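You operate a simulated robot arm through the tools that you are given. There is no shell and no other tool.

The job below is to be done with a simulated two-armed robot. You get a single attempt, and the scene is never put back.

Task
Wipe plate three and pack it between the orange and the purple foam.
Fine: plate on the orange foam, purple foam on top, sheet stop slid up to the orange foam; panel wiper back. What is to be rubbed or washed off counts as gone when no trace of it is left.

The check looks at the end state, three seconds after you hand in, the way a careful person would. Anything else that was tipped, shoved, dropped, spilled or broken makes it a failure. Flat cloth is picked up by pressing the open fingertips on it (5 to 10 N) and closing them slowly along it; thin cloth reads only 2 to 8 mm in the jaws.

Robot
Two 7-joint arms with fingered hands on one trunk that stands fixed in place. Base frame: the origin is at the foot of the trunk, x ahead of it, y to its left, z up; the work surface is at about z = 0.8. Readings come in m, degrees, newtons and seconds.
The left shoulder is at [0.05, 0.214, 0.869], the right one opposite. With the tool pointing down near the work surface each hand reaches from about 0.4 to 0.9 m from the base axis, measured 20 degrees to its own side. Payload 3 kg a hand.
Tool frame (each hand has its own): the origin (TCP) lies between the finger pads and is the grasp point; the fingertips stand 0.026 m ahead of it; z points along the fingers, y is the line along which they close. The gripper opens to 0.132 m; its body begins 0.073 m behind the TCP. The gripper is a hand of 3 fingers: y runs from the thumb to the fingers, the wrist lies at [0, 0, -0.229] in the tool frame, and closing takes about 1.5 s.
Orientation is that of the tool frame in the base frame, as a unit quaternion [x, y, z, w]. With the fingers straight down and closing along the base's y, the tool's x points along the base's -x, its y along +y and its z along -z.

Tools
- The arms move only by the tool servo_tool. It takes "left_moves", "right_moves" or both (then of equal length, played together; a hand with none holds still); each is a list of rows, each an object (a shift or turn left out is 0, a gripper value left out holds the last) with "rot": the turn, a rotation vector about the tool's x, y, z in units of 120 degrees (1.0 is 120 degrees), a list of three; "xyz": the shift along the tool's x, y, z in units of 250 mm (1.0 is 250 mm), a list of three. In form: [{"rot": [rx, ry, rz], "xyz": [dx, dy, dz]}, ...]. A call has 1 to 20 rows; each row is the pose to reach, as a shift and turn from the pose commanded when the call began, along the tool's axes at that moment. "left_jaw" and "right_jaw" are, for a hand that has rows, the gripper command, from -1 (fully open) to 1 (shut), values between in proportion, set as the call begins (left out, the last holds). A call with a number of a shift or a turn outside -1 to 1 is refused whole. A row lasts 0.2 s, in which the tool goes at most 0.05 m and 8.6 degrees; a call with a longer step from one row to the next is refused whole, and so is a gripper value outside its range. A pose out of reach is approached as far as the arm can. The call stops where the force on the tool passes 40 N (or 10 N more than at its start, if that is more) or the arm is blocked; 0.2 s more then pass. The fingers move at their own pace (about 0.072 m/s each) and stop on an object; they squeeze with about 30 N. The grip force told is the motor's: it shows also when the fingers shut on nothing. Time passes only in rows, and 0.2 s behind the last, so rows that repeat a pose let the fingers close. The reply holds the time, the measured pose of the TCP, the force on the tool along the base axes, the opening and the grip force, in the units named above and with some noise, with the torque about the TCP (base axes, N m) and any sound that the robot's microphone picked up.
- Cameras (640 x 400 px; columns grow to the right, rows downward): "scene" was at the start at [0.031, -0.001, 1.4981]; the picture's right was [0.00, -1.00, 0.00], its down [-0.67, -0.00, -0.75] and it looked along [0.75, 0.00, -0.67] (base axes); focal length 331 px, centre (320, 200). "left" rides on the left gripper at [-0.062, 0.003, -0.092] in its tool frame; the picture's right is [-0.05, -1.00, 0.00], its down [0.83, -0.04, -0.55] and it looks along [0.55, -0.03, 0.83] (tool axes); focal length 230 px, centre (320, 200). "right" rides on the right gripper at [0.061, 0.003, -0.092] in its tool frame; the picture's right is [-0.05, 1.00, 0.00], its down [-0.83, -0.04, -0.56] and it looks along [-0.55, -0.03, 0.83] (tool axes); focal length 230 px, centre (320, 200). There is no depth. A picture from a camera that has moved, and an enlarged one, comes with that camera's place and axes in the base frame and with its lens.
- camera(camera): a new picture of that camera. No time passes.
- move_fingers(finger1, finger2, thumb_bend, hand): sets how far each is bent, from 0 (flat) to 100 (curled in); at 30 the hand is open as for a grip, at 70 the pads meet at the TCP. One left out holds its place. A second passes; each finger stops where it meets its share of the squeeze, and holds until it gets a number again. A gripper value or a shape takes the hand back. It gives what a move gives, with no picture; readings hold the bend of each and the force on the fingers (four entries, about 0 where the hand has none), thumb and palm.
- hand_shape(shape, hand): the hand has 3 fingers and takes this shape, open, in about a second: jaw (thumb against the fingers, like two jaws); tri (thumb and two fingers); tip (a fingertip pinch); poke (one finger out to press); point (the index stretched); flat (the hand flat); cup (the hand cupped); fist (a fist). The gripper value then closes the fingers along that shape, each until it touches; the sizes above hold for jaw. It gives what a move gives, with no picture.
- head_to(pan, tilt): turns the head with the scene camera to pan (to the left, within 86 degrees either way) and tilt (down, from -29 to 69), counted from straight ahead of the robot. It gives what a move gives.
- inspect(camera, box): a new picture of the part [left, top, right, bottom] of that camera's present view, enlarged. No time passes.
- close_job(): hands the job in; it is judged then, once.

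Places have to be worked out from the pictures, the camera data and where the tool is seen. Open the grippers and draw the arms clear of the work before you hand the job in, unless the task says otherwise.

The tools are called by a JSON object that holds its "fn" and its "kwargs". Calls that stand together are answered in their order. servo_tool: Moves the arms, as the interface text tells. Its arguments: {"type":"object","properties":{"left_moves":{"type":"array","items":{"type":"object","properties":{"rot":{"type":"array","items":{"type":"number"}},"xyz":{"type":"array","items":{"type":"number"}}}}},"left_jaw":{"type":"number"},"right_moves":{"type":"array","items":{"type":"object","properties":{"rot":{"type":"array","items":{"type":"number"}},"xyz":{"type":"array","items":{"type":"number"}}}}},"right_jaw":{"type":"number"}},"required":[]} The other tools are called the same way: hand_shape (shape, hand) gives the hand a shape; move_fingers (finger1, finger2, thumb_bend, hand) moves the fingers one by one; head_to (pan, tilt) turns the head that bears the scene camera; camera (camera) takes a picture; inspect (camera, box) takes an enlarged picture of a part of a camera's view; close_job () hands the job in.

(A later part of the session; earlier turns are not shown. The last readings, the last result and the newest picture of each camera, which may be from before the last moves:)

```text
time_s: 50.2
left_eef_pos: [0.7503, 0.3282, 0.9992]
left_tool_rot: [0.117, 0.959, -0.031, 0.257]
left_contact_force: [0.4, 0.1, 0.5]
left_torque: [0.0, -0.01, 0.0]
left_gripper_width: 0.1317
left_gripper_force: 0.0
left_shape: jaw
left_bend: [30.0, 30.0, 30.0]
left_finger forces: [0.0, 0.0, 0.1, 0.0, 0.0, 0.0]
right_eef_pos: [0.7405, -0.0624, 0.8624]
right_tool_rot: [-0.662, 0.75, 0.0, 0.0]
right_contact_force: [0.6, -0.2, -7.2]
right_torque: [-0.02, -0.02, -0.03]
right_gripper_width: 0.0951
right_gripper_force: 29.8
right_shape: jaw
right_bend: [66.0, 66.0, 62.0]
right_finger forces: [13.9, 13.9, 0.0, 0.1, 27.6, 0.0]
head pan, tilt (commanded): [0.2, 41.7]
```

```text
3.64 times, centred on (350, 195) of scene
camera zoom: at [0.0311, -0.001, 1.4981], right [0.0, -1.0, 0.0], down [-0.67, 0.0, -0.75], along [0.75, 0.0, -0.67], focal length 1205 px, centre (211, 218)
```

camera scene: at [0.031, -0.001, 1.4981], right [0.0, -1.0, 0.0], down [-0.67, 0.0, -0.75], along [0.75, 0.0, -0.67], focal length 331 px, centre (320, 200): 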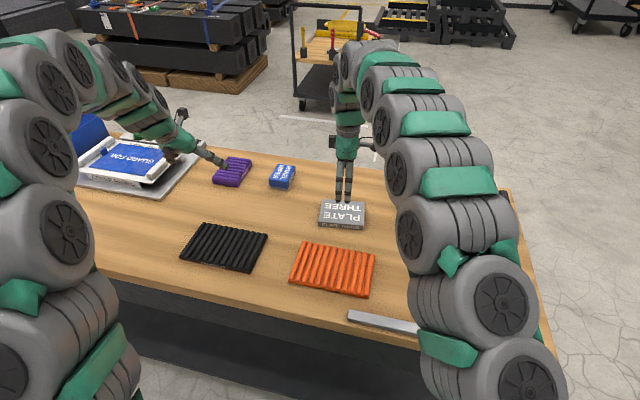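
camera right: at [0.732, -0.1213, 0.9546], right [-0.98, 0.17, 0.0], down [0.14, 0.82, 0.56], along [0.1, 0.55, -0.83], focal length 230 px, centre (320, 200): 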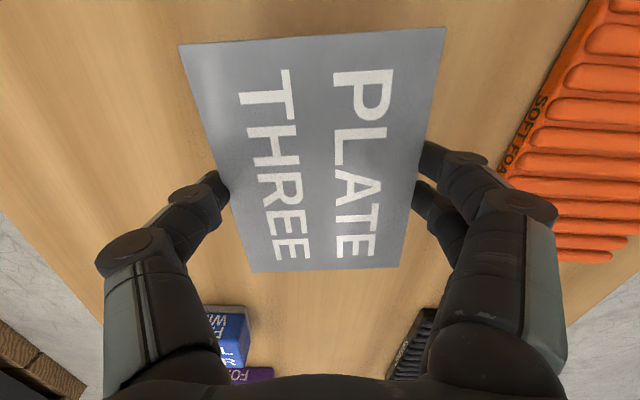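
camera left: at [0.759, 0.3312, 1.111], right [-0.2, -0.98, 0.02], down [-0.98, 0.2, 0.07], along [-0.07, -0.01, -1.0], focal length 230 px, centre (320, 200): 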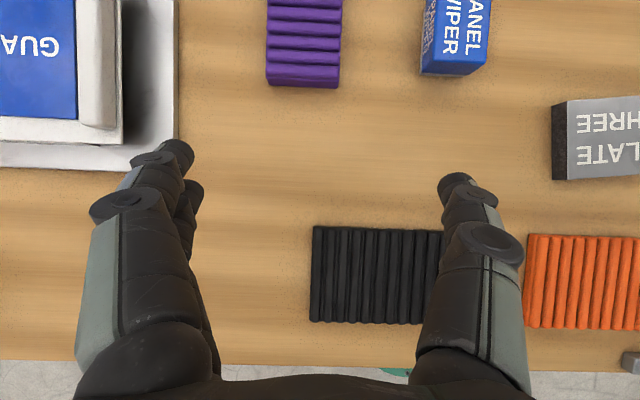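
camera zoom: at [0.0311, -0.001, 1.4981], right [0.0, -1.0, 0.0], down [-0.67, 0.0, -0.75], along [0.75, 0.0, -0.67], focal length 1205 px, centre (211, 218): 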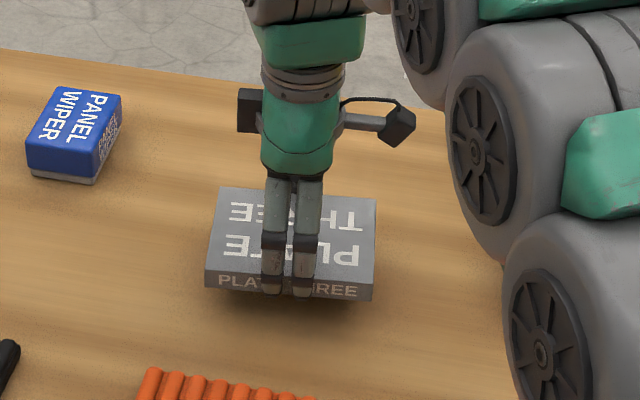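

The plate hangs level and secure (7 N). I lift higher and carry it toward the orange foam, turning it to the foam's angle on the way.

{"fn": "servo_tool", "kwargs": {"right_moves": [{"xyz": [0, 0, -0.09]}, {"xyz": [0, 0, -0.19]}, {"xyz": [0, 0, -0.28]}, {"rot": [0, 0, 0.0071], "xyz": [-0.0046, 0.0978, -0.28]}, {"rot": [0, 0, 0.0142], "xyz": [-0.0093, 0.1957, -0.28]}, {"rot": [0, 0, 0.0213], "xyz": [-0.0139, 0.2935, -0.28]}, {"rot": [0, 0, 0.0284], "xyz": [-0.0185, 0.3914, -0.28]}, {"rot": [0, 0, 0.0354], "xyz": [-0.0231, 0.4892, -0.28]}, {"rot": [0, 0, 0.0425], "xyz": [-0.0278, 0.587, -0.28]}, {"rot": [0, 0, 0.0496], "xyz": [-0.0324, 0.6849, -0.28]}, {"rot": [0, 0, 0.0567], "xyz": [-0.037, 0.7827, -0.28]}, {"rot": [0, 0, 0.0567], "xyz": [-0.037, 0.7827, -0.28]}]}}

{"fn": "camera", "kwargs": {"camera": "right"}}

{"fn": "camera", "kwargs": {"camera": "scene"}}

```text
time_s: 52.8
left_eef_pos: [0.7517, 0.329, 0.9996]
left_tool_rot: [0.117, 0.959, -0.03, 0.257]
left_contact_force: [0.5, -0.3, 0.2]
left_torque: [0.02, -0.04, -0.03]
left_gripper_width: 0.1319
left_gripper_force: 0.0
left_shape: jaw
left_bend: [30.0, 30.0, 30.0]
left_finger forces: [0.0, 0.1, 0.0, 0.0, 0.0, 0.0]
right_eef_pos: [0.5479, -0.0284, 0.9312]
right_tool_rot: [-0.616, 0.788, 0.0, 0.001]
right_contact_force: [-0.3, -0.3, -7.2]
right_torque: [0.0, 0.01, -0.02]
right_gripper_width: 0.0953
right_gripper_force: 30.0
right_shape: jaw
right_bend: [66.0, 66.0, 62.0]
right_finger forces: [13.9, 13.9, 0.0, 0.0, 28.1, 0.1]
head pan, tilt (commanded): [0.2, 41.7]
```

```text
taken
camera right: at [0.5312, -0.0862, 1.0242], right [-0.96, 0.29, 0.0], down [0.24, 0.8, 0.56], along [0.16, 0.53, -0.83], focal length 230 px, centre (320, 200)
```

right: 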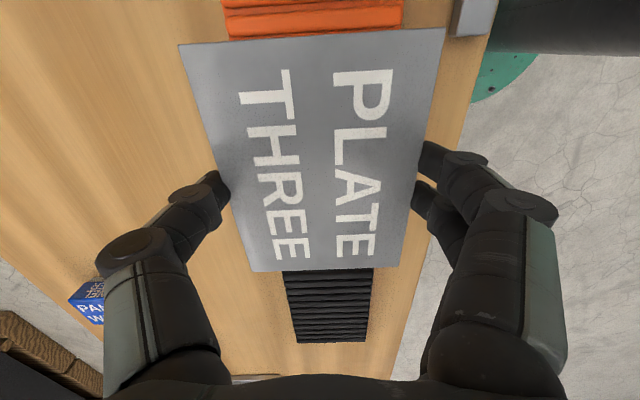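

```text
taken
camera scene: at [0.0311, -0.001, 1.4981], right [0.0, -1.0, 0.0], down [-0.67, 0.0, -0.75], along [0.75, 0.0, -0.67], focal length 331 px, centre (320, 200)
```

scene: 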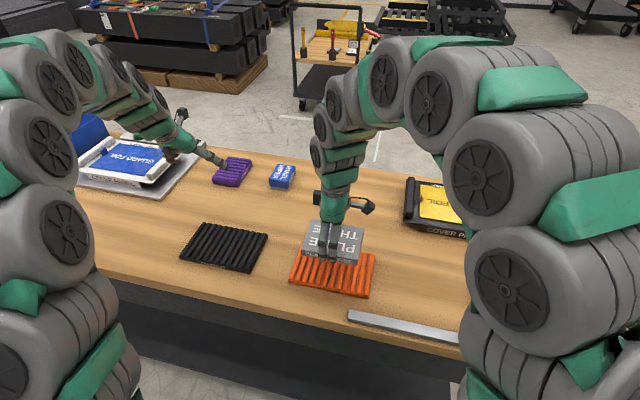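

The right camera shows the plate centred on the orange foam across its width. I lower to ~2 cm above it and check the long direction.

{"fn": "servo_tool", "kwargs": {"right_moves": [{"xyz": [0, 0, 0.08]}, {"xyz": [0, 0, 0.16]}, {"xyz": [0, 0, 0.22]}, {"xyz": [0, 0, 0.252]}, {"xyz": [0, 0, 0.252]}]}}

{"fn": "camera", "kwargs": {"camera": "right"}}

{"fn": "inspect", "kwargs": {"camera": "scene", "box": [270, 200, 400, 310]}}

{"fn": "camera", "kwargs": {"camera": "left"}}

```text
time_s: 54.0
left_eef_pos: [0.7519, 0.3288, 1.0002]
left_tool_rot: [0.117, 0.959, -0.03, 0.256]
left_contact_force: [0.6, 0.0, 0.1]
left_torque: [-0.02, -0.01, -0.03]
left_gripper_width: 0.132
left_gripper_force: 0.1
left_shape: jaw
left_bend: [30.0, 30.0, 30.0]
left_finger forces: [0.0, 0.1, 0.1, 0.0, 0.0, 0.0]
right_eef_pos: [0.5479, -0.0284, 0.8677]
right_tool_rot: [-0.617, 0.787, 0.0, 0.0]
right_contact_force: [-0.4, 0.2, -7.4]
right_torque: [0.01, -0.01, 0.03]
right_gripper_width: 0.0952
right_gripper_force: 30.4
right_shape: jaw
right_bend: [66.0, 66.0, 62.0]
right_finger forces: [14.0, 14.1, 0.1, 0.0, 28.0, 0.1]
head pan, tilt (commanded): [0.2, 41.7]
```

```text
taken
camera right: at [0.531, -0.0854, 0.9609], right [-0.96, 0.29, 0.0], down [0.24, 0.8, 0.56], along [0.16, 0.53, -0.83], focal length 230 px, centre (320, 200)
```

right: 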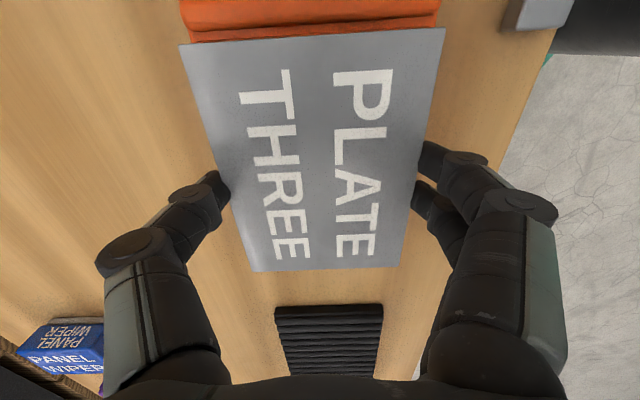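

```text
3.64 times, centred on (335, 255) of scene
camera zoom: at [0.0311, -0.001, 1.4981], right [0.0, -1.0, 0.0], down [-0.67, 0.0, -0.75], along [0.75, 0.0, -0.67], focal length 1205 px, centre (266, 0)
```

zoom: 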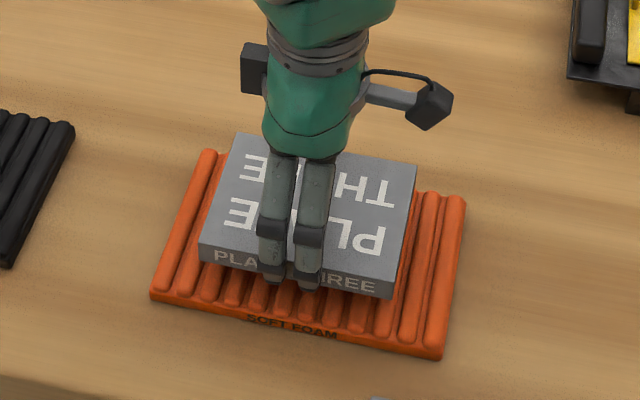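

```text
taken
camera left: at [0.7591, 0.3312, 1.111], right [-0.2, -0.98, 0.02], down [-0.98, 0.2, 0.07], along [-0.07, -0.01, -1.0], focal length 230 px, centre (320, 200)
```

left: 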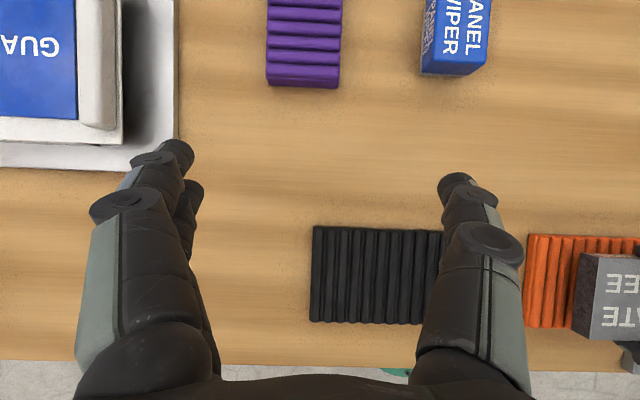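

Plate sits centred along the foam and 2 mm too near across it; I correct that and lower in small steps until the foam takes the weight.

{"fn": "servo_tool", "kwargs": {"right_moves": [{"xyz": [0, -0.008, 0.025]}, {"xyz": [0, -0.008, 0.045]}, {"xyz": [0, -0.008, 0.058]}, {"xyz": [0, -0.008, 0.064]}, {"xyz": [0, -0.008, 0.064]}]}}

```text
time_s: 55.2
left_eef_pos: [0.7519, 0.3283, 0.9998]
left_tool_rot: [0.117, 0.959, -0.03, 0.257]
left_contact_force: [0.4, 0.1, 0.9]
left_torque: [0.02, 0.0, -0.02]
left_gripper_width: 0.1317
left_gripper_force: 0.1
left_shape: jaw
left_bend: [30.0, 30.0, 30.0]
left_finger forces: [0.1, 0.0, 0.0, 0.0, 0.0, 0.0]
right_eef_pos: [0.5496, -0.0298, 0.8511]
right_tool_rot: [-0.616, 0.788, 0.0, 0.0]
right_contact_force: [-0.3, 1.1, -7.6]
right_torque: [-0.01, 0.0, 0.01]
right_gripper_width: 0.0953
right_gripper_force: 29.7
right_shape: jaw
right_bend: [66.0, 66.0, 62.0]
right_finger forces: [14.0, 14.1, 0.0, 0.0, 28.0, 0.0]
head pan, tilt (commanded): [0.2, 41.7]
```

Still hanging free at z 0.851. Continuing down 1 mm per row.

{"fn": "servo_tool", "kwargs": {"right_moves": [{"xyz": [0, 0, 0.004]}, {"xyz": [0, 0, 0.008]}, {"xyz": [0, 0, 0.012]}, {"xyz": [0, 0, 0.012]}]}}

```text
time_s: 56.2
left_eef_pos: [0.7507, 0.3282, 0.9998]
left_tool_rot: [0.117, 0.959, -0.03, 0.257]
left_contact_force: [-0.6, 0.3, -0.5]
left_torque: [0.0, -0.01, 0.02]
left_gripper_width: 0.1318
left_gripper_force: 0.0
left_shape: jaw
left_bend: [30.0, 30.0, 30.0]
left_finger forces: [0.0, 0.1, 0.0, 0.1, 0.1, 0.0]
right_eef_pos: [0.5497, -0.029, 0.8495]
right_tool_rot: [-0.617, 0.787, 0.0, 0.0]
right_contact_force: [-0.7, 0.3, -4.8]
right_torque: [0.03, 0.07, 0.03]
right_gripper_width: 0.095
right_gripper_force: 30.1
right_shape: jaw
right_bend: [66.0, 66.0, 63.0]
right_finger forces: [14.1, 14.0, 0.0, 0.0, 27.9, 0.0]
head pan, tilt (commanded): [0.2, 41.7]
```

The foam begins to carry (−4.8 N left). A little more.

{"fn": "servo_tool", "kwargs": {"right_moves": [{"xyz": [0, 0, 0.004]}, {"xyz": [0, 0, 0.008]}, {"xyz": [0, 0, 0.008]}]}}

{"fn": "inspect", "kwargs": {"camera": "scene", "box": [270, 200, 400, 310]}}

```text
time_s: 57.0
left_eef_pos: [0.7525, 0.3278, 1.0007]
left_tool_rot: [0.117, 0.959, -0.03, 0.257]
left_contact_force: [-0.3, 1.0, 0.3]
left_torque: [0.0, -0.04, -0.01]
left_gripper_width: 0.132
left_gripper_force: 0.1
left_shape: jaw
left_bend: [30.0, 30.0, 30.0]
left_finger forces: [0.0, 0.0, 0.0, 0.0, 0.0, 0.1]
right_eef_pos: [0.5509, -0.0299, 0.849]
right_tool_rot: [-0.616, 0.787, 0.0, 0.0]
right_contact_force: [-1.3, -2.4, 14.8]
right_torque: [0.02, 0.18, 0.02]
right_gripper_width: 0.0948
right_gripper_force: 29.8
right_shape: jaw
right_bend: [66.0, 66.0, 63.0]
right_finger forces: [14.7, 14.6, 0.0, 0.1, 27.9, 0.0]
head pan, tilt (commanded): [0.2, 41.7]
```

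```text
3.64 times, centred on (335, 255) of scene
camera zoom: at [0.0308, -0.001, 1.4981], right [0.0, -1.0, 0.0], down [-0.67, 0.0, -0.75], along [0.75, 0.0, -0.67], focal length 1205 px, centre (266, 0)
```

zoom: 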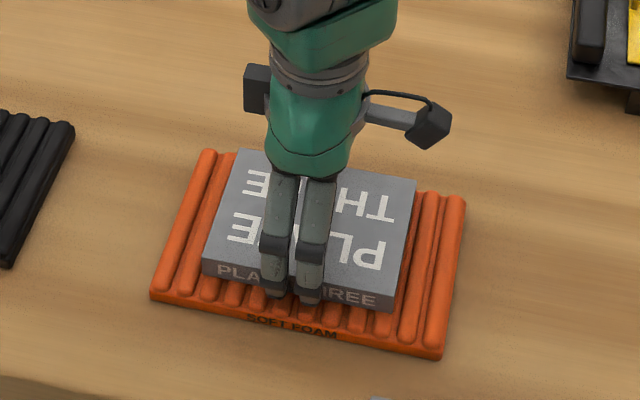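

Plate is fully on the foam. I ease off about 2 mm and open the hand.

{"fn": "servo_tool", "kwargs": {"right_moves": [{"xyz": [0, 0, -0.006]}, {"xyz": [0, 0, -0.006]}]}}

{"fn": "servo_tool", "kwargs": {"right_jaw": -1, "right_moves": [{"xyz": [0, 0, 0]}, {"xyz": [0, 0, 0]}, {"xyz": [0, 0, 0]}, {"xyz": [0, 0, 0]}, {"xyz": [0, 0, 0]}, {"xyz": [0, 0, 0]}]}}

{"fn": "camera", "kwargs": {"camera": "right"}}

{"fn": "inspect", "kwargs": {"camera": "scene", "box": [270, 200, 400, 310]}}

```text
time_s: 57.6
left_eef_pos: [0.7516, 0.3285, 0.9999]
left_tool_rot: [0.116, 0.959, -0.031, 0.257]
left_contact_force: [0.9, -1.1, 0.4]
left_torque: [0.01, -0.02, 0.04]
left_gripper_width: 0.1319
left_gripper_force: 0.1
left_shape: jaw
left_bend: [30.0, 30.0, 30.0]
left_finger forces: [0.0, 0.0, 0.1, 0.0, 0.0, 0.0]
right_eef_pos: [0.5499, -0.0287, 0.8499]
right_tool_rot: [-0.617, 0.787, -0.001, 0.0]
right_contact_force: [1.4, -2.8, 1.6]
right_torque: [-0.02, 0.07, 0.0]
right_gripper_width: 0.0949
right_gripper_force: 30.1
right_shape: jaw
right_bend: [66.0, 66.0, 63.0]
right_finger forces: [14.0, 14.0, 0.0, 0.0, 29.2, 0.0]
head pan, tilt (commanded): [0.2, 41.7]
```

```text
time_s: 59.0
left_eef_pos: [0.7519, 0.3282, 0.9993]
left_tool_rot: [0.117, 0.959, -0.03, 0.258]
left_contact_force: [0.8, -0.4, -0.1]
left_torque: [0.0, 0.02, -0.02]
left_gripper_width: 0.1318
left_gripper_force: 0.1
left_shape: jaw
left_bend: [30.0, 30.0, 30.0]
left_finger forces: [0.0, 0.0, 0.0, 0.0, 0.0, 0.1]
right_eef_pos: [0.5502, -0.03, 0.8495]
right_tool_rot: [-0.616, 0.788, 0.0, 0.0]
right_contact_force: [-0.3, 0.3, -0.3]
right_torque: [-0.01, 0.0, 0.02]
right_gripper_width: 0.1318
right_gripper_force: 0.1
right_shape: jaw
right_bend: [30.0, 30.0, 30.0]
right_finger forces: [0.0, 0.0, 0.1, 0.1, 0.0, 0.0]
head pan, tilt (commanded): [0.2, 41.7]
```

```text
taken
camera right: at [0.5335, -0.0866, 0.9414], right [-0.96, 0.29, 0.0], down [0.24, 0.8, 0.56], along [0.16, 0.53, -0.83], focal length 230 px, centre (320, 200)
```

right: 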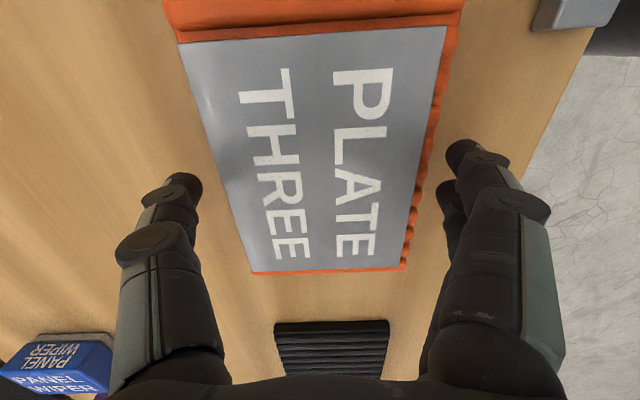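

```text
3.64 times, centred on (335, 255) of scene
camera zoom: at [0.031, -0.001, 1.4981], right [0.0, -1.0, 0.0], down [-0.67, 0.0, -0.75], along [0.75, 0.0, -0.67], focal length 1205 px, centre (266, 0)
```

zoom: 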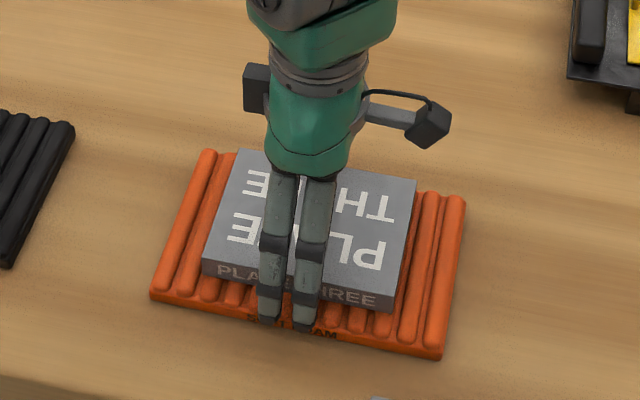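

Released cleanly; plate lies flat on the orange foam. I raise the right hand straight up and move it off to its own side to view the stop.

{"fn": "servo_tool", "kwargs": {"right_moves": [{"xyz": [0, 0, -0.1]}, {"xyz": [0, 0, -0.22]}, {"xyz": [0, 0, -0.36]}, {"xyz": [0, 0, -0.5]}, {"xyz": [0.08, 0, -0.6]}, {"xyz": [0.2, 0, -0.66]}, {"xyz": [0.34, 0, -0.7]}, {"xyz": [0.48, 0, -0.7]}, {"xyz": [0.62, 0, -0.7]}, {"xyz": [0.62, 0, -0.7]}]}}

{"fn": "camera", "kwargs": {"camera": "scene"}}

{"fn": "camera", "kwargs": {"camera": "right"}}

```text
time_s: 61.2
left_eef_pos: [0.752, 0.3291, 1.0001]
left_tool_rot: [0.117, 0.959, -0.03, 0.257]
left_contact_force: [0.2, -0.3, 0.2]
left_torque: [0.0, -0.02, 0.03]
left_gripper_width: 0.1318
left_gripper_force: 0.0
left_shape: jaw
left_bend: [30.0, 30.0, 30.0]
left_finger forces: [0.1, 0.0, 0.1, 0.0, 0.0, 0.0]
right_eef_pos: [0.5134, -0.1798, 1.0236]
right_tool_rot: [-0.617, 0.787, 0.0, 0.0]
right_contact_force: [-0.6, 0.7, 0.1]
right_torque: [0.01, 0.0, 0.0]
right_gripper_width: 0.1318
right_gripper_force: 0.0
right_shape: jaw
right_bend: [30.0, 30.0, 30.0]
right_finger forces: [0.1, 0.1, 0.1, 0.0, 0.0, 0.1]
head pan, tilt (commanded): [0.2, 41.7]
```

```text
taken
camera scene: at [0.031, -0.001, 1.4981], right [0.0, -1.0, 0.0], down [-0.67, 0.0, -0.75], along [0.75, 0.0, -0.67], focal length 331 px, centre (320, 200)
```

scene: 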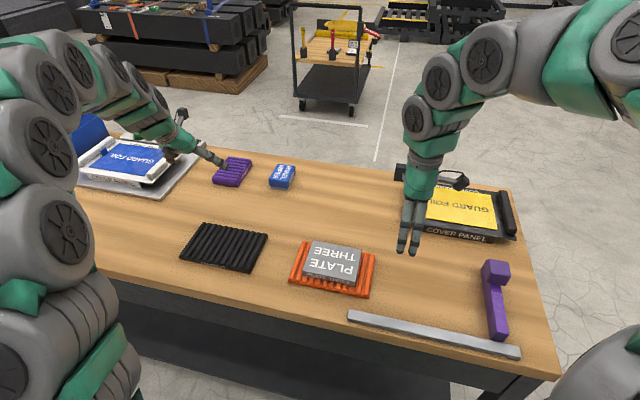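

```text
taken
camera right: at [0.4965, -0.2374, 1.1171], right [-0.96, 0.29, 0.0], down [0.24, 0.8, 0.55], along [0.16, 0.53, -0.83], focal length 230 px, centre (320, 200)
```

right: 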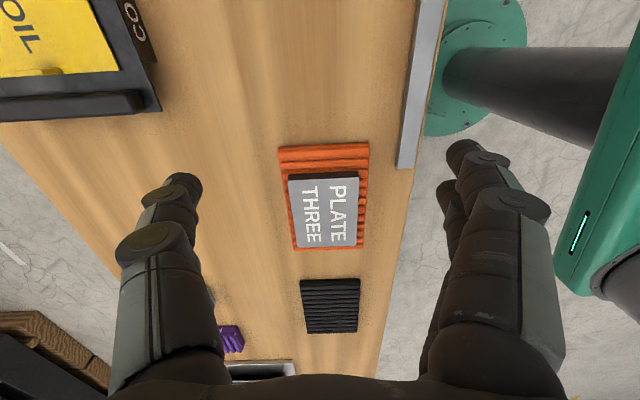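

Everything else is in place and the stop is untouched. Next, the purple foam: the left hand goes to a pre-grasp above its near part while the right hand moves further aside.

{"fn": "servo_tool", "kwargs": {"left_moves": [{"xyz": [-0.0373, 0.0114, 0.074]}, {"xyz": [-0.0745, 0.0228, 0.1479]}, {"xyz": [-0.1118, 0.0342, 0.2219]}, {"xyz": [-0.149, 0.0456, 0.2958]}, {"xyz": [-0.1863, 0.057, 0.3698]}, {"xyz": [-0.2235, 0.0684, 0.4437]}, {"xyz": [-0.2608, 0.0798, 0.5177]}, {"xyz": [-0.298, 0.0912, 0.5916]}, {"xyz": [-0.298, 0.0912, 0.5916]}], "right_moves": [{"xyz": [0.08, 0, 0]}, {"xyz": [0.16, 0, 0]}, {"xyz": [0.24, 0, 0]}, {"xyz": [0.32, 0, 0]}, {"xyz": [0.4, 0, 0]}, {"xyz": [0.48, 0, 0]}, {"xyz": [0.56, 0, 0]}, {"xyz": [0.64, 0, 0]}, {"xyz": [0.64, 0, 0]}]}}

{"fn": "camera", "kwargs": {"camera": "left"}}

{"fn": "camera", "kwargs": {"camera": "scene"}}

{"fn": "camera", "kwargs": {"camera": "right"}}

```text
time_s: 63.2
left_eef_pos: [0.8895, 0.3192, 0.91]
left_tool_rot: [0.117, 0.959, -0.031, 0.257]
left_contact_force: [0.2, 0.5, -0.2]
left_torque: [0.02, -0.04, -0.01]
left_gripper_width: 0.1319
left_gripper_force: 0.0
left_shape: jaw
left_bend: [30.0, 30.0, 30.0]
left_finger forces: [0.0, 0.1, 0.0, 0.0, 0.0, 0.0]
right_eef_pos: [0.4746, -0.3344, 1.0243]
right_tool_rot: [-0.617, 0.787, 0.0, 0.0]
right_contact_force: [-0.1, -1.2, -0.5]
right_torque: [0.03, -0.03, 0.01]
right_gripper_width: 0.1318
right_gripper_force: 0.1
right_shape: jaw
right_bend: [30.0, 30.0, 30.0]
right_finger forces: [0.0, 0.1, 0.0, 0.0, 0.0, 0.1]
head pan, tilt (commanded): [0.2, 41.7]
```

```text
taken
camera left: at [0.8969, 0.3207, 1.0211], right [-0.2, -0.98, 0.02], down [-0.98, 0.2, 0.06], along [-0.07, -0.01, -1.0], focal length 230 px, centre (320, 200)
```

left: 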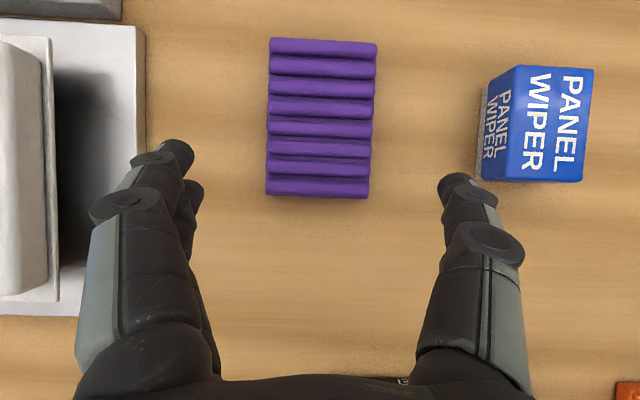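

```text
taken
camera scene: at [0.031, -0.001, 1.4981], right [0.0, -1.0, 0.0], down [-0.67, 0.0, -0.75], along [0.75, 0.0, -0.67], focal length 331 px, centre (320, 200)
```

scene: 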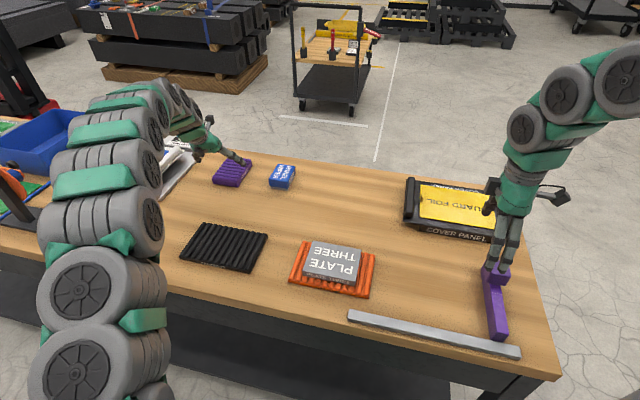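

```text
taken
camera right: at [0.4582, -0.3926, 1.1161], right [-0.96, 0.29, 0.0], down [0.24, 0.8, 0.56], along [0.16, 0.53, -0.83], focal length 230 px, centre (320, 200)
```

right: 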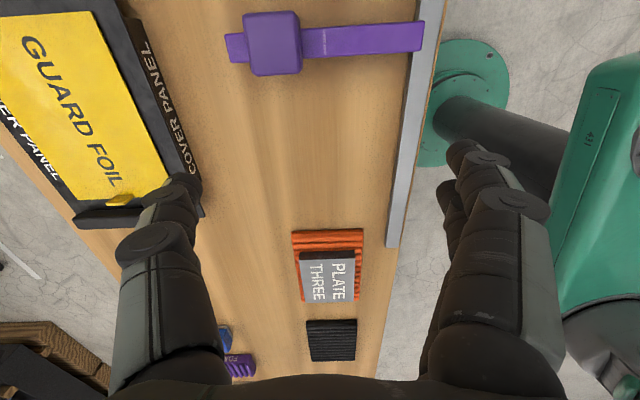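

The left hand is centred over the purple foam (centre (0.949, 0.304)). I descend 9 cm along the tool axis.

{"fn": "servo_tool", "kwargs": {"left_moves": [{"xyz": [0, 0, 0.09]}, {"xyz": [0, 0, 0.18]}, {"xyz": [0, 0, 0.27]}, {"xyz": [0, 0, 0.33]}, {"xyz": [0, 0, 0.36]}, {"xyz": [0, 0, 0.36]}]}}

{"fn": "camera", "kwargs": {"camera": "left"}}

{"fn": "inspect", "kwargs": {"camera": "scene", "box": [170, 100, 310, 210]}}

```text
time_s: 64.6
left_eef_pos: [0.9328, 0.3073, 0.8319]
left_tool_rot: [0.116, 0.959, -0.03, 0.257]
left_contact_force: [-0.3, 0.0, 0.5]
left_torque: [-0.02, 0.02, 0.02]
left_gripper_width: 0.1319
left_gripper_force: 0.1
left_shape: jaw
left_bend: [30.0, 30.0, 30.0]
left_finger forces: [0.0, 0.1, 0.1, 0.1, 0.0, 0.0]
right_eef_pos: [0.4762, -0.336, 1.0238]
right_tool_rot: [-0.618, 0.786, 0.0, 0.0]
right_contact_force: [-1.0, 0.8, -0.3]
right_torque: [0.04, 0.01, -0.01]
right_gripper_width: 0.1318
right_gripper_force: 0.0
right_shape: jaw
right_bend: [30.0, 30.0, 30.0]
right_finger forces: [0.0, 0.0, 0.0, 0.1, 0.0, 0.0]
head pan, tilt (commanded): [0.2, 41.7]
```

```text
taken
camera left: at [0.9409, 0.3099, 0.9434], right [-0.2, -0.98, 0.02], down [-0.98, 0.2, 0.07], along [-0.07, -0.01, -1.0], focal length 230 px, centre (320, 200)
```

left: 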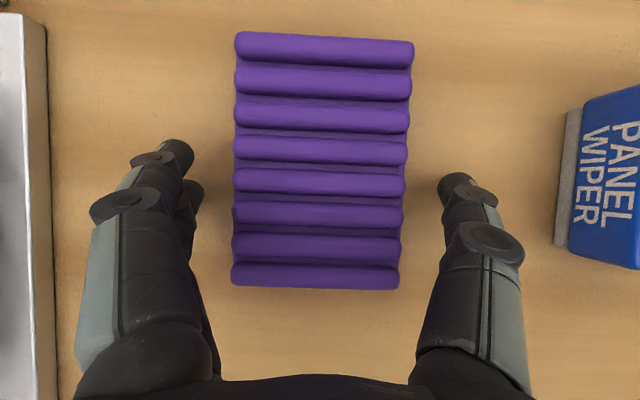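

```text
3.64 times, centred on (240, 155) of scene
camera zoom: at [0.031, -0.001, 1.4981], right [0.0, -1.0, 0.0], down [-0.67, 0.0, -0.75], along [0.75, 0.0, -0.67], focal length 1205 px, centre (611, 364)
```

zoom: 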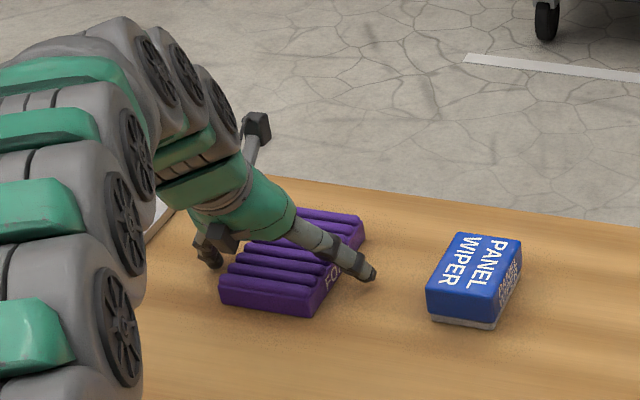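

The foam lies squarely between the pads. Closing the left hand.

{"fn": "servo_tool", "kwargs": {"left_jaw": 1, "left_moves": [{"xyz": [0, 0, 0]}, {"xyz": [0, 0, 0]}, {"xyz": [0, 0, 0]}, {"xyz": [0, 0, 0]}, {"xyz": [0, 0, 0]}, {"xyz": [0, 0, 0]}, {"xyz": [0, 0, 0]}]}}

{"fn": "camera", "kwargs": {"camera": "left"}}

```text
time_s: 66.2
left_eef_pos: [0.9324, 0.3074, 0.8322]
left_tool_rot: [0.116, 0.959, -0.03, 0.257]
left_contact_force: [0.4, -0.4, -0.3]
left_torque: [0.0, -0.02, 0.0]
left_gripper_width: 0.0847
left_gripper_force: 29.8
left_shape: jaw
left_bend: [70.0, 70.0, 68.0]
left_finger forces: [13.5, 13.3, 0.1, 0.0, 26.9, 0.0]
right_eef_pos: [0.4756, -0.3355, 1.023]
right_tool_rot: [-0.617, 0.787, 0.0, -0.001]
right_contact_force: [-0.2, -0.1, -0.5]
right_torque: [0.03, 0.01, 0.0]
right_gripper_width: 0.1322
right_gripper_force: 0.0
right_shape: jaw
right_bend: [30.0, 30.0, 30.0]
right_finger forces: [0.0, 0.0, 0.1, 0.0, 0.1, 0.1]
head pan, tilt (commanded): [0.2, 41.7]
```

```text
taken
camera left: at [0.9408, 0.3098, 0.9434], right [-0.2, -0.98, 0.02], down [-0.98, 0.2, 0.07], along [-0.07, -0.01, -1.0], focal length 230 px, centre (320, 200)
```

left: 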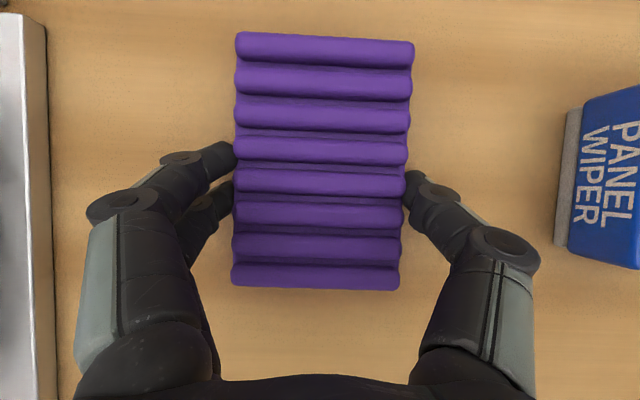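

Held at 0.085 m. Lift straight up 10 cm.

{"fn": "servo_tool", "kwargs": {"left_moves": [{"xyz": [-0.02, 0, -0.0347]}, {"xyz": [-0.06, 0, -0.104]}, {"xyz": [-0.1, 0, -0.1734]}, {"xyz": [-0.15, 0, -0.26]}, {"xyz": [-0.2, 0, -0.3467]}, {"xyz": [-0.2, 0, -0.3467]}]}}

{"fn": "camera", "kwargs": {"camera": "left"}}

{"fn": "camera", "kwargs": {"camera": "scene"}}

```text
time_s: 67.6
left_eef_pos: [0.9339, 0.3058, 0.9315]
left_tool_rot: [0.117, 0.959, -0.031, 0.257]
left_contact_force: [-0.1, 0.6, -0.4]
left_torque: [0.02, 0.04, 0.0]
left_gripper_width: 0.0845
left_gripper_force: 30.1
left_shape: jaw
left_bend: [70.0, 70.0, 68.0]
left_finger forces: [13.4, 13.4, 0.0, 0.0, 27.0, 0.0]
right_eef_pos: [0.4747, -0.3356, 1.0241]
right_tool_rot: [-0.617, 0.787, 0.0, -0.001]
right_contact_force: [-0.2, -0.1, 0.8]
right_torque: [0.0, -0.03, 0.02]
right_gripper_width: 0.132
right_gripper_force: 0.0
right_shape: jaw
right_bend: [30.0, 30.0, 30.0]
right_finger forces: [0.1, 0.1, 0.1, 0.1, 0.0, 0.1]
head pan, tilt (commanded): [0.2, 41.7]
```

```text
taken
camera left: at [0.9416, 0.3099, 1.0438], right [-0.2, -0.98, 0.02], down [-0.98, 0.2, 0.07], along [-0.07, -0.01, -1.0], focal length 230 px, centre (320, 200)
```

left: 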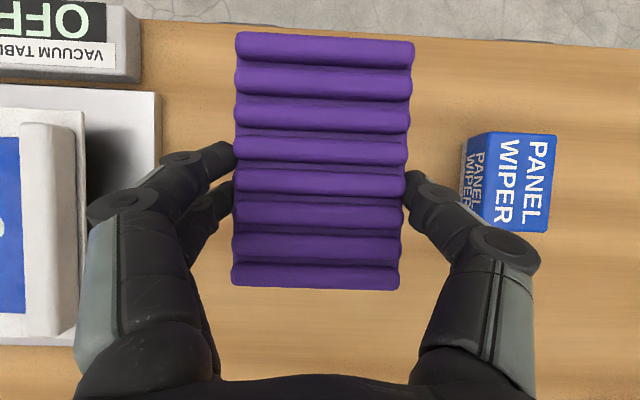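

```text
taken
camera scene: at [0.031, -0.001, 1.4981], right [0.0, -1.0, 0.0], down [-0.67, 0.0, -0.75], along [0.75, 0.0, -0.67], focal length 331 px, centre (320, 200)
```

scene: 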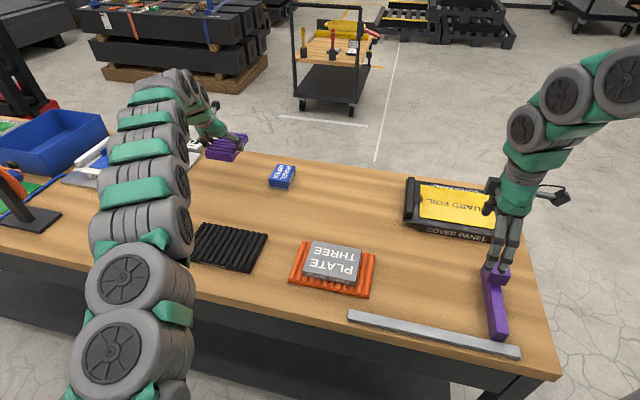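

Foam is held level. I carry it back toward the robot first, clear above the wiper.

{"fn": "servo_tool", "kwargs": {"left_moves": [{"xyz": [0.0651, -0.0816, -0.0706]}, {"xyz": [0.1303, -0.1632, -0.1413]}, {"xyz": [0.1954, -0.2448, -0.2119]}, {"xyz": [0.2606, -0.3264, -0.2825]}, {"xyz": [0.3257, -0.408, -0.3531]}, {"xyz": [0.3909, -0.4896, -0.4238]}, {"xyz": [0.456, -0.5712, -0.4944]}, {"xyz": [0.456, -0.5712, -0.4944]}]}}

{"fn": "inspect", "kwargs": {"camera": "scene", "box": [280, 230, 392, 305]}}

{"fn": "camera", "kwargs": {"camera": "scene"}}

```text
time_s: 69.4
left_eef_pos: [0.7416, 0.2065, 0.9835]
left_tool_rot: [0.117, 0.959, -0.03, 0.257]
left_contact_force: [-0.4, 0.1, -0.5]
left_torque: [0.01, 0.05, 0.0]
left_gripper_width: 0.085
left_gripper_force: 30.1
left_shape: jaw
left_bend: [70.0, 70.0, 68.0]
left_finger forces: [13.4, 13.4, 0.1, 0.1, 26.8, 0.0]
right_eef_pos: [0.4756, -0.3347, 1.0233]
right_tool_rot: [-0.617, 0.787, 0.0, 0.0]
right_contact_force: [-1.0, 0.3, 0.0]
right_torque: [0.02, -0.01, -0.01]
right_gripper_width: 0.132
right_gripper_force: 0.2
right_shape: jaw
right_bend: [30.0, 30.0, 30.0]
right_finger forces: [0.1, 0.0, 0.0, 0.0, 0.1, 0.1]
head pan, tilt (commanded): [0.2, 41.7]
```

```text
5.33 times, centred on (336, 268) of scene
camera zoom: at [0.031, -0.001, 1.4981], right [0.0, -1.0, 0.0], down [-0.67, 0.0, -0.75], along [0.75, 0.0, -0.67], focal length 1768 px, centre (235, -160)
```

zoom: 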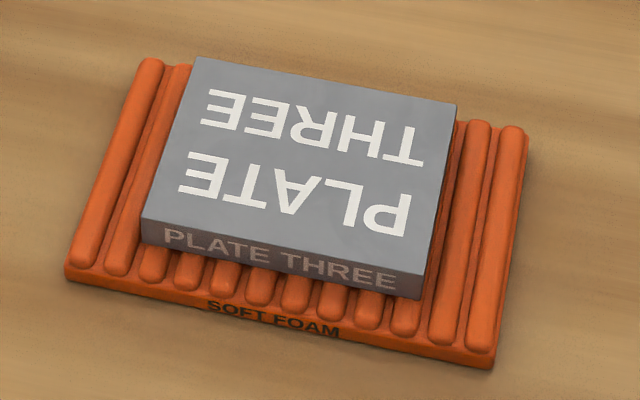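

```text
taken
camera scene: at [0.031, -0.001, 1.4981], right [0.0, -1.0, 0.0], down [-0.67, 0.0, -0.75], along [0.75, 0.0, -0.67], focal length 331 px, centre (320, 200)
```

scene: 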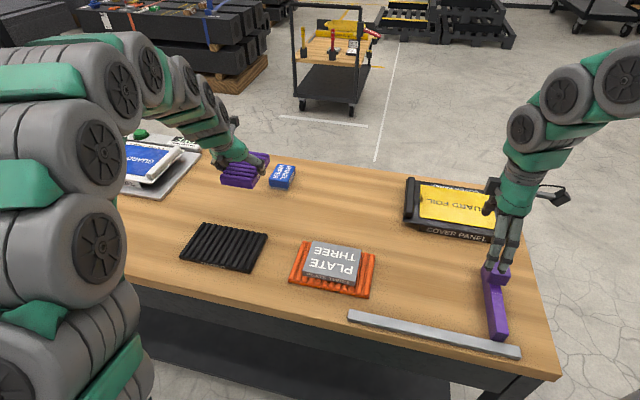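

Orange foam has not moved and the plate lies nicely on it. Now I turn the purple foam by −90° (long side along the plate's long side) while moving toward the stack, staying high.

{"fn": "servo_tool", "kwargs": {"left_moves": [{"rot": [0.0288, 0, 0.05], "xyz": [0.0298, -0.0529, -0.0173]}, {"rot": [0.0577, -0.0001, 0.1], "xyz": [0.0597, -0.1058, -0.0345]}, {"rot": [0.0865, -0.0001, 0.15], "xyz": [0.0895, -0.1588, -0.0518]}, {"rot": [0.1154, -0.0002, 0.2], "xyz": [0.1194, -0.2117, -0.069]}, {"rot": [0.1442, -0.0002, 0.25], "xyz": [0.1492, -0.2646, -0.0863]}, {"rot": [0.1731, -0.0003, 0.3], "xyz": [0.1791, -0.3175, -0.1036]}, {"rot": [0.2019, -0.0003, 0.35], "xyz": [0.2089, -0.3705, -0.1208]}, {"rot": [0.2308, -0.0004, 0.4], "xyz": [0.2388, -0.4234, -0.1381]}, {"rot": [0.2596, -0.0004, 0.45], "xyz": [0.2686, -0.4763, -0.1554]}, {"rot": [0.2885, -0.0005, 0.5], "xyz": [0.2985, -0.5292, -0.1726]}, {"rot": [0.3173, -0.0005, 0.55], "xyz": [0.3283, -0.5822, -0.1899]}, {"rot": [0.3462, -0.0006, 0.6], "xyz": [0.3582, -0.6351, -0.2071]}, {"rot": [0.375, -0.0006, 0.65], "xyz": [0.388, -0.688, -0.2244]}, {"rot": [0.375, -0.0006, 0.65], "xyz": [0.388, -0.688, -0.2244]}]}}

{"fn": "camera", "kwargs": {"camera": "scene"}}

{"fn": "camera", "kwargs": {"camera": "left"}}

```text
time_s: 72.4
left_eef_pos: [0.5944, 0.067, 0.9819]
left_tool_rot: [0.761, 0.594, -0.204, 0.16]
left_contact_force: [0.6, 0.2, -0.6]
left_torque: [0.01, 0.02, 0.02]
left_gripper_width: 0.0847
left_gripper_force: 30.0
left_shape: jaw
left_bend: [70.0, 70.0, 68.0]
left_finger forces: [13.6, 13.5, 0.1, 0.0, 26.9, 0.1]
right_eef_pos: [0.4755, -0.3358, 1.0238]
right_tool_rot: [-0.617, 0.787, 0.0, 0.0]
right_contact_force: [-0.7, -0.3, 0.0]
right_torque: [0.03, 0.01, 0.02]
right_gripper_width: 0.1319
right_gripper_force: 0.0
right_shape: jaw
right_bend: [30.0, 30.0, 30.0]
right_finger forces: [0.0, 0.0, 0.0, 0.0, 0.0, 0.2]
head pan, tilt (commanded): [0.2, 41.7]
```

```text
taken
camera scene: at [0.031, -0.001, 1.4981], right [0.0, -1.0, 0.0], down [-0.67, 0.0, -0.75], along [0.75, 0.0, -0.67], focal length 331 px, centre (320, 200)
```

scene: 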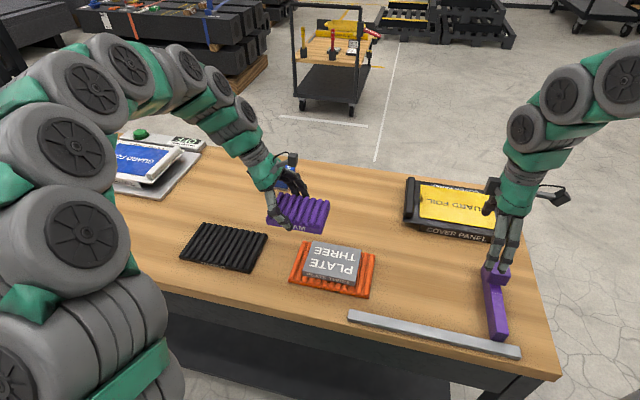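

```text
taken
camera left: at [0.5949, 0.0606, 1.0931], right [-0.98, 0.2, 0.02], down [0.2, 0.98, 0.07], along [-0.01, 0.07, -1.0], focal length 230 px, centre (320, 200)
```

left: 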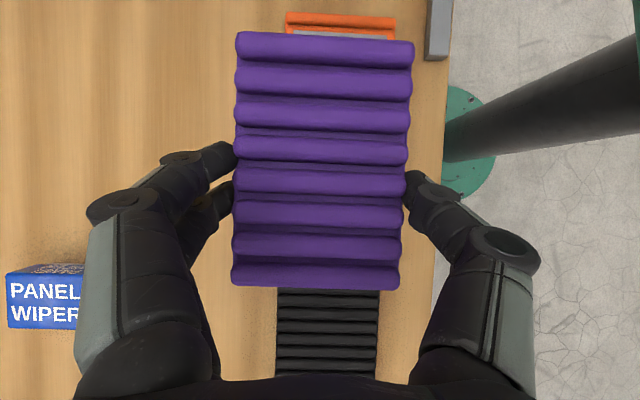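

Orientation reached. I move over the plate to about 6 cm above it and check alignment.

{"fn": "servo_tool", "kwargs": {"left_moves": [{"xyz": [-0.0405, -0.0165, 0.0714]}, {"xyz": [-0.081, -0.033, 0.1429]}, {"xyz": [-0.1214, -0.0494, 0.2143]}, {"xyz": [-0.1619, -0.0659, 0.2858]}, {"xyz": [-0.2024, -0.0824, 0.3572]}, {"xyz": [-0.2024, -0.0824, 0.3572]}]}}

{"fn": "camera", "kwargs": {"camera": "left"}}

{"fn": "inspect", "kwargs": {"camera": "scene", "box": [270, 200, 400, 310]}}

{"fn": "camera", "kwargs": {"camera": "right"}}

```text
time_s: 73.8
left_eef_pos: [0.553, -0.0144, 0.9304]
left_tool_rot: [0.761, 0.595, -0.204, 0.16]
left_contact_force: [-0.5, -0.3, -0.8]
left_torque: [-0.01, -0.02, -0.02]
left_gripper_width: 0.0847
left_gripper_force: 30.0
left_shape: jaw
left_bend: [70.0, 70.0, 68.0]
left_finger forces: [13.5, 13.5, 0.0, 0.0, 26.9, 0.1]
right_eef_pos: [0.4763, -0.3351, 1.0231]
right_tool_rot: [-0.617, 0.787, 0.0, 0.0]
right_contact_force: [0.9, 0.2, 0.2]
right_torque: [0.0, 0.01, 0.03]
right_gripper_width: 0.1317
right_gripper_force: 0.1
right_shape: jaw
right_bend: [30.0, 30.0, 30.0]
right_finger forces: [0.0, 0.0, 0.1, 0.0, 0.1, 0.1]
head pan, tilt (commanded): [0.2, 41.7]
```

```text
taken
camera left: at [0.5541, -0.0202, 1.0414], right [-0.98, 0.2, 0.02], down [0.2, 0.98, 0.07], along [-0.01, 0.07, -1.0], focal length 230 px, centre (320, 200)
```

left: 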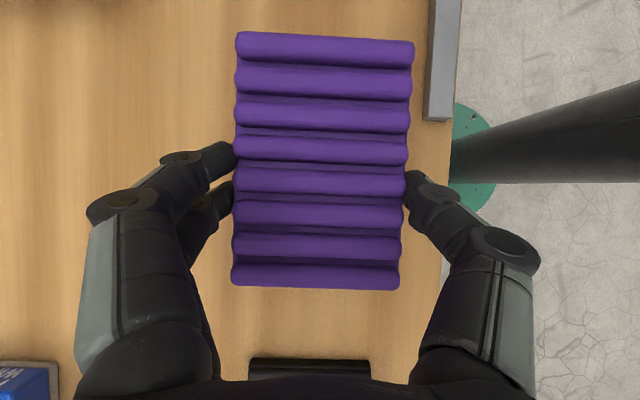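

```text
3.64 times, centred on (335, 255) of scene
camera zoom: at [0.031, -0.001, 1.4981], right [0.0, -1.0, 0.0], down [-0.67, 0.0, -0.75], along [0.75, 0.0, -0.67], focal length 1205 px, centre (266, 0)
```

zoom: 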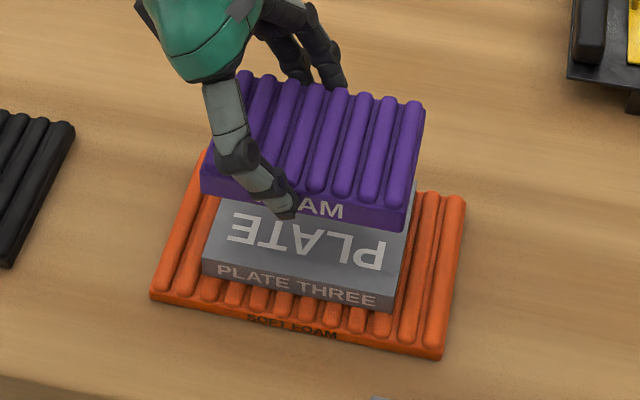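

```text
taken
camera right: at [0.4583, -0.3924, 1.1162], right [-0.96, 0.29, 0.0], down [0.24, 0.8, 0.56], along [0.16, 0.53, -0.83], focal length 230 px, centre (320, 200)
```

right: 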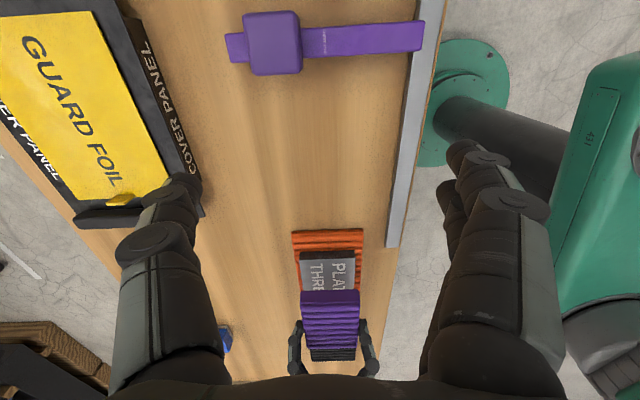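

Foam and plate line up (foam front edge ~7 mm inside the plate's, as wanted). I lower 5 cm to just above contact.

{"fn": "servo_tool", "kwargs": {"left_moves": [{"xyz": [0.025, 0, 0.0432]}, {"xyz": [0.05, -0.0001, 0.0864]}, {"xyz": [0.075, -0.0001, 0.1296]}, {"xyz": [0.0921, -0.0002, 0.159]}, {"xyz": [0.1041, -0.0002, 0.1797]}, {"xyz": [0.1041, -0.0002, 0.1797]}]}}

{"fn": "inspect", "kwargs": {"camera": "scene", "box": [270, 200, 400, 310]}}

{"fn": "inspect", "kwargs": {"camera": "right", "box": [270, 200, 400, 390]}}

```text
time_s: 75.2
left_eef_pos: [0.5531, -0.0141, 0.8786]
left_tool_rot: [0.76, 0.596, -0.204, 0.16]
left_contact_force: [0.3, -0.6, -0.4]
left_torque: [-0.02, 0.01, 0.02]
left_gripper_width: 0.0846
left_gripper_force: 30.0
left_shape: jaw
left_bend: [70.0, 70.0, 68.0]
left_finger forces: [13.5, 13.5, 0.0, 0.0, 26.9, 0.0]
right_eef_pos: [0.475, -0.3351, 1.0245]
right_tool_rot: [-0.617, 0.787, -0.001, 0.0]
right_contact_force: [-0.4, -0.8, 0.1]
right_torque: [0.0, 0.0, 0.0]
right_gripper_width: 0.1317
right_gripper_force: 0.0
right_shape: jaw
right_bend: [30.0, 30.0, 30.0]
right_finger forces: [0.0, 0.1, 0.1, 0.0, 0.0, 0.0]
head pan, tilt (commanded): [0.2, 41.7]
```

```text
3.64 times, centred on (335, 255) of scene
camera zoom: at [0.031, -0.001, 1.4981], right [0.0, -1.0, 0.0], down [-0.67, 0.0, -0.75], along [0.75, 0.0, -0.67], focal length 1205 px, centre (266, 0)
```

zoom: 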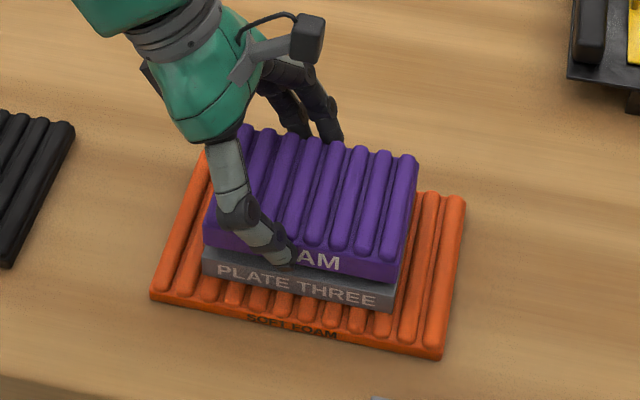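

```text
2.11 times, centred on (335, 295) of right
camera zoom: at [0.4583, -0.3924, 1.1162], right [-0.96, 0.29, 0.0], down [0.24, 0.8, 0.56], along [0.16, 0.53, -0.83], focal length 484 px, centre (288, 0)
```

zoom: 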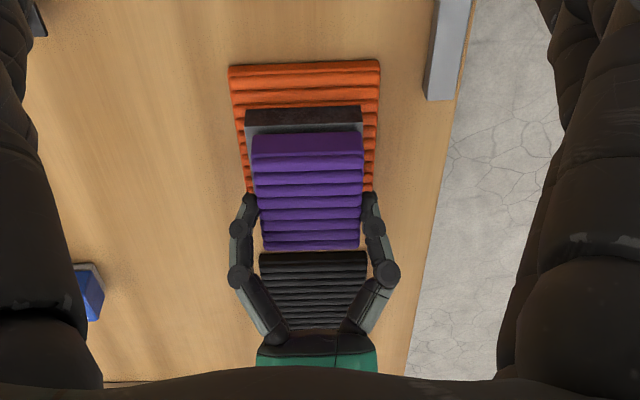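

Nicely aligned. I lower in 2 mm steps to feel the contact.

{"fn": "servo_tool", "kwargs": {"left_moves": [{"xyz": [0.004, 0, 0.0069]}, {"xyz": [0.008, 0, 0.0138]}, {"xyz": [0.011, 0, 0.019]}, {"xyz": [0.011, 0, 0.019]}]}}

```text
time_s: 76.2
left_eef_pos: [0.5518, -0.0126, 0.8716]
left_tool_rot: [0.76, 0.596, -0.203, 0.16]
left_contact_force: [0.2, 0.7, 0.7]
left_torque: [-0.02, -0.01, 0.02]
left_gripper_width: 0.0846
left_gripper_force: 29.8
left_shape: jaw
left_bend: [70.0, 70.0, 68.0]
left_finger forces: [13.6, 13.5, 0.0, 0.1, 26.9, 0.1]
right_eef_pos: [0.4748, -0.3352, 1.0231]
right_tool_rot: [-0.617, 0.787, 0.0, 0.0]
right_contact_force: [0.3, -0.2, 0.7]
right_torque: [0.0, -0.04, -0.04]
right_gripper_width: 0.1319
right_gripper_force: 0.1
right_shape: jaw
right_bend: [30.0, 30.0, 30.0]
right_finger forces: [0.2, 0.0, 0.1, 0.0, 0.0, 0.0]
head pan, tilt (commanded): [0.2, 41.7]
```

Still about free (0.7 N). One more millimetre or two.

{"fn": "servo_tool", "kwargs": {"left_moves": [{"xyz": [0.002, 0, 0.0035]}, {"xyz": [0.003, 0, 0.0052]}, {"xyz": [0.003, 0, 0.0052]}]}}

```text
time_s: 77.0
left_eef_pos: [0.5527, -0.0137, 0.8701]
left_tool_rot: [0.761, 0.595, -0.203, 0.16]
left_contact_force: [-0.3, -0.5, 0.1]
left_torque: [0.02, 0.01, -0.01]
left_gripper_width: 0.0845
left_gripper_force: 29.3
left_shape: jaw
left_bend: [70.0, 70.0, 68.0]
left_finger forces: [13.6, 13.5, 0.0, 0.1, 26.8, 0.0]
right_eef_pos: [0.4749, -0.3354, 1.0229]
right_tool_rot: [-0.617, 0.787, 0.0, 0.0]
right_contact_force: [-0.3, -0.3, 0.6]
right_torque: [-0.01, -0.01, 0.0]
right_gripper_width: 0.1319
right_gripper_force: 0.0
right_shape: jaw
right_bend: [30.0, 30.0, 30.0]
right_finger forces: [0.1, 0.1, 0.1, 0.0, 0.0, 0.0]
head pan, tilt (commanded): [0.2, 41.7]
```

{"fn": "inspect", "kwargs": {"camera": "scene", "box": [285, 225, 385, 310]}}

{"fn": "servo_tool", "kwargs": {"left_moves": [{"xyz": [0.002, 0, 0.0035]}, {"xyz": [0.003, 0, 0.0052]}, {"xyz": [0.003, 0, 0.0052]}]}}

```text
4.71 times, centred on (335, 268) of scene
camera zoom: at [0.031, -0.001, 1.4981], right [0.0, -1.0, 0.0], down [-0.67, 0.0, -0.75], along [0.75, 0.0, -0.67], focal length 1560 px, centre (249, -118)
```

zoom: 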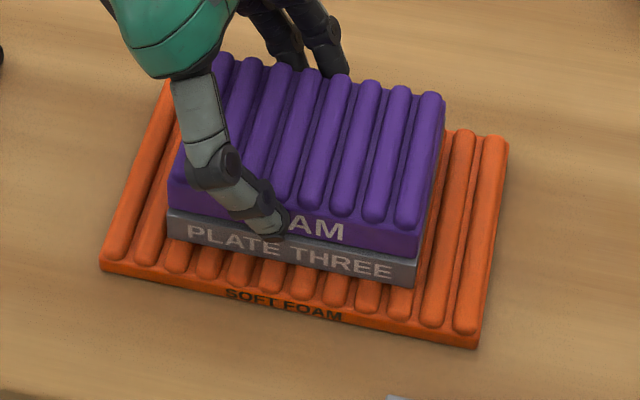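

```text
time_s: 77.8
left_eef_pos: [0.5527, -0.0131, 0.8684]
left_tool_rot: [0.76, 0.596, -0.203, 0.161]
left_contact_force: [-0.2, 0.4, 11.7]
left_torque: [-0.1, 0.01, 0.01]
left_gripper_width: 0.0844
left_gripper_force: 30.0
left_shape: jaw
left_bend: [71.0, 71.0, 69.0]
left_finger forces: [13.9, 14.0, 0.0, 0.1, 28.3, 0.0]
right_eef_pos: [0.4746, -0.3348, 1.0244]
right_tool_rot: [-0.617, 0.787, 0.0, 0.001]
right_contact_force: [0.3, 0.6, -0.3]
right_torque: [0.01, -0.01, 0.02]
right_gripper_width: 0.1318
right_gripper_force: 0.1
right_shape: jaw
right_bend: [30.0, 30.0, 30.0]
right_finger forces: [0.0, 0.1, 0.0, 0.1, 0.0, 0.0]
head pan, tilt (commanded): [0.2, 41.7]
```

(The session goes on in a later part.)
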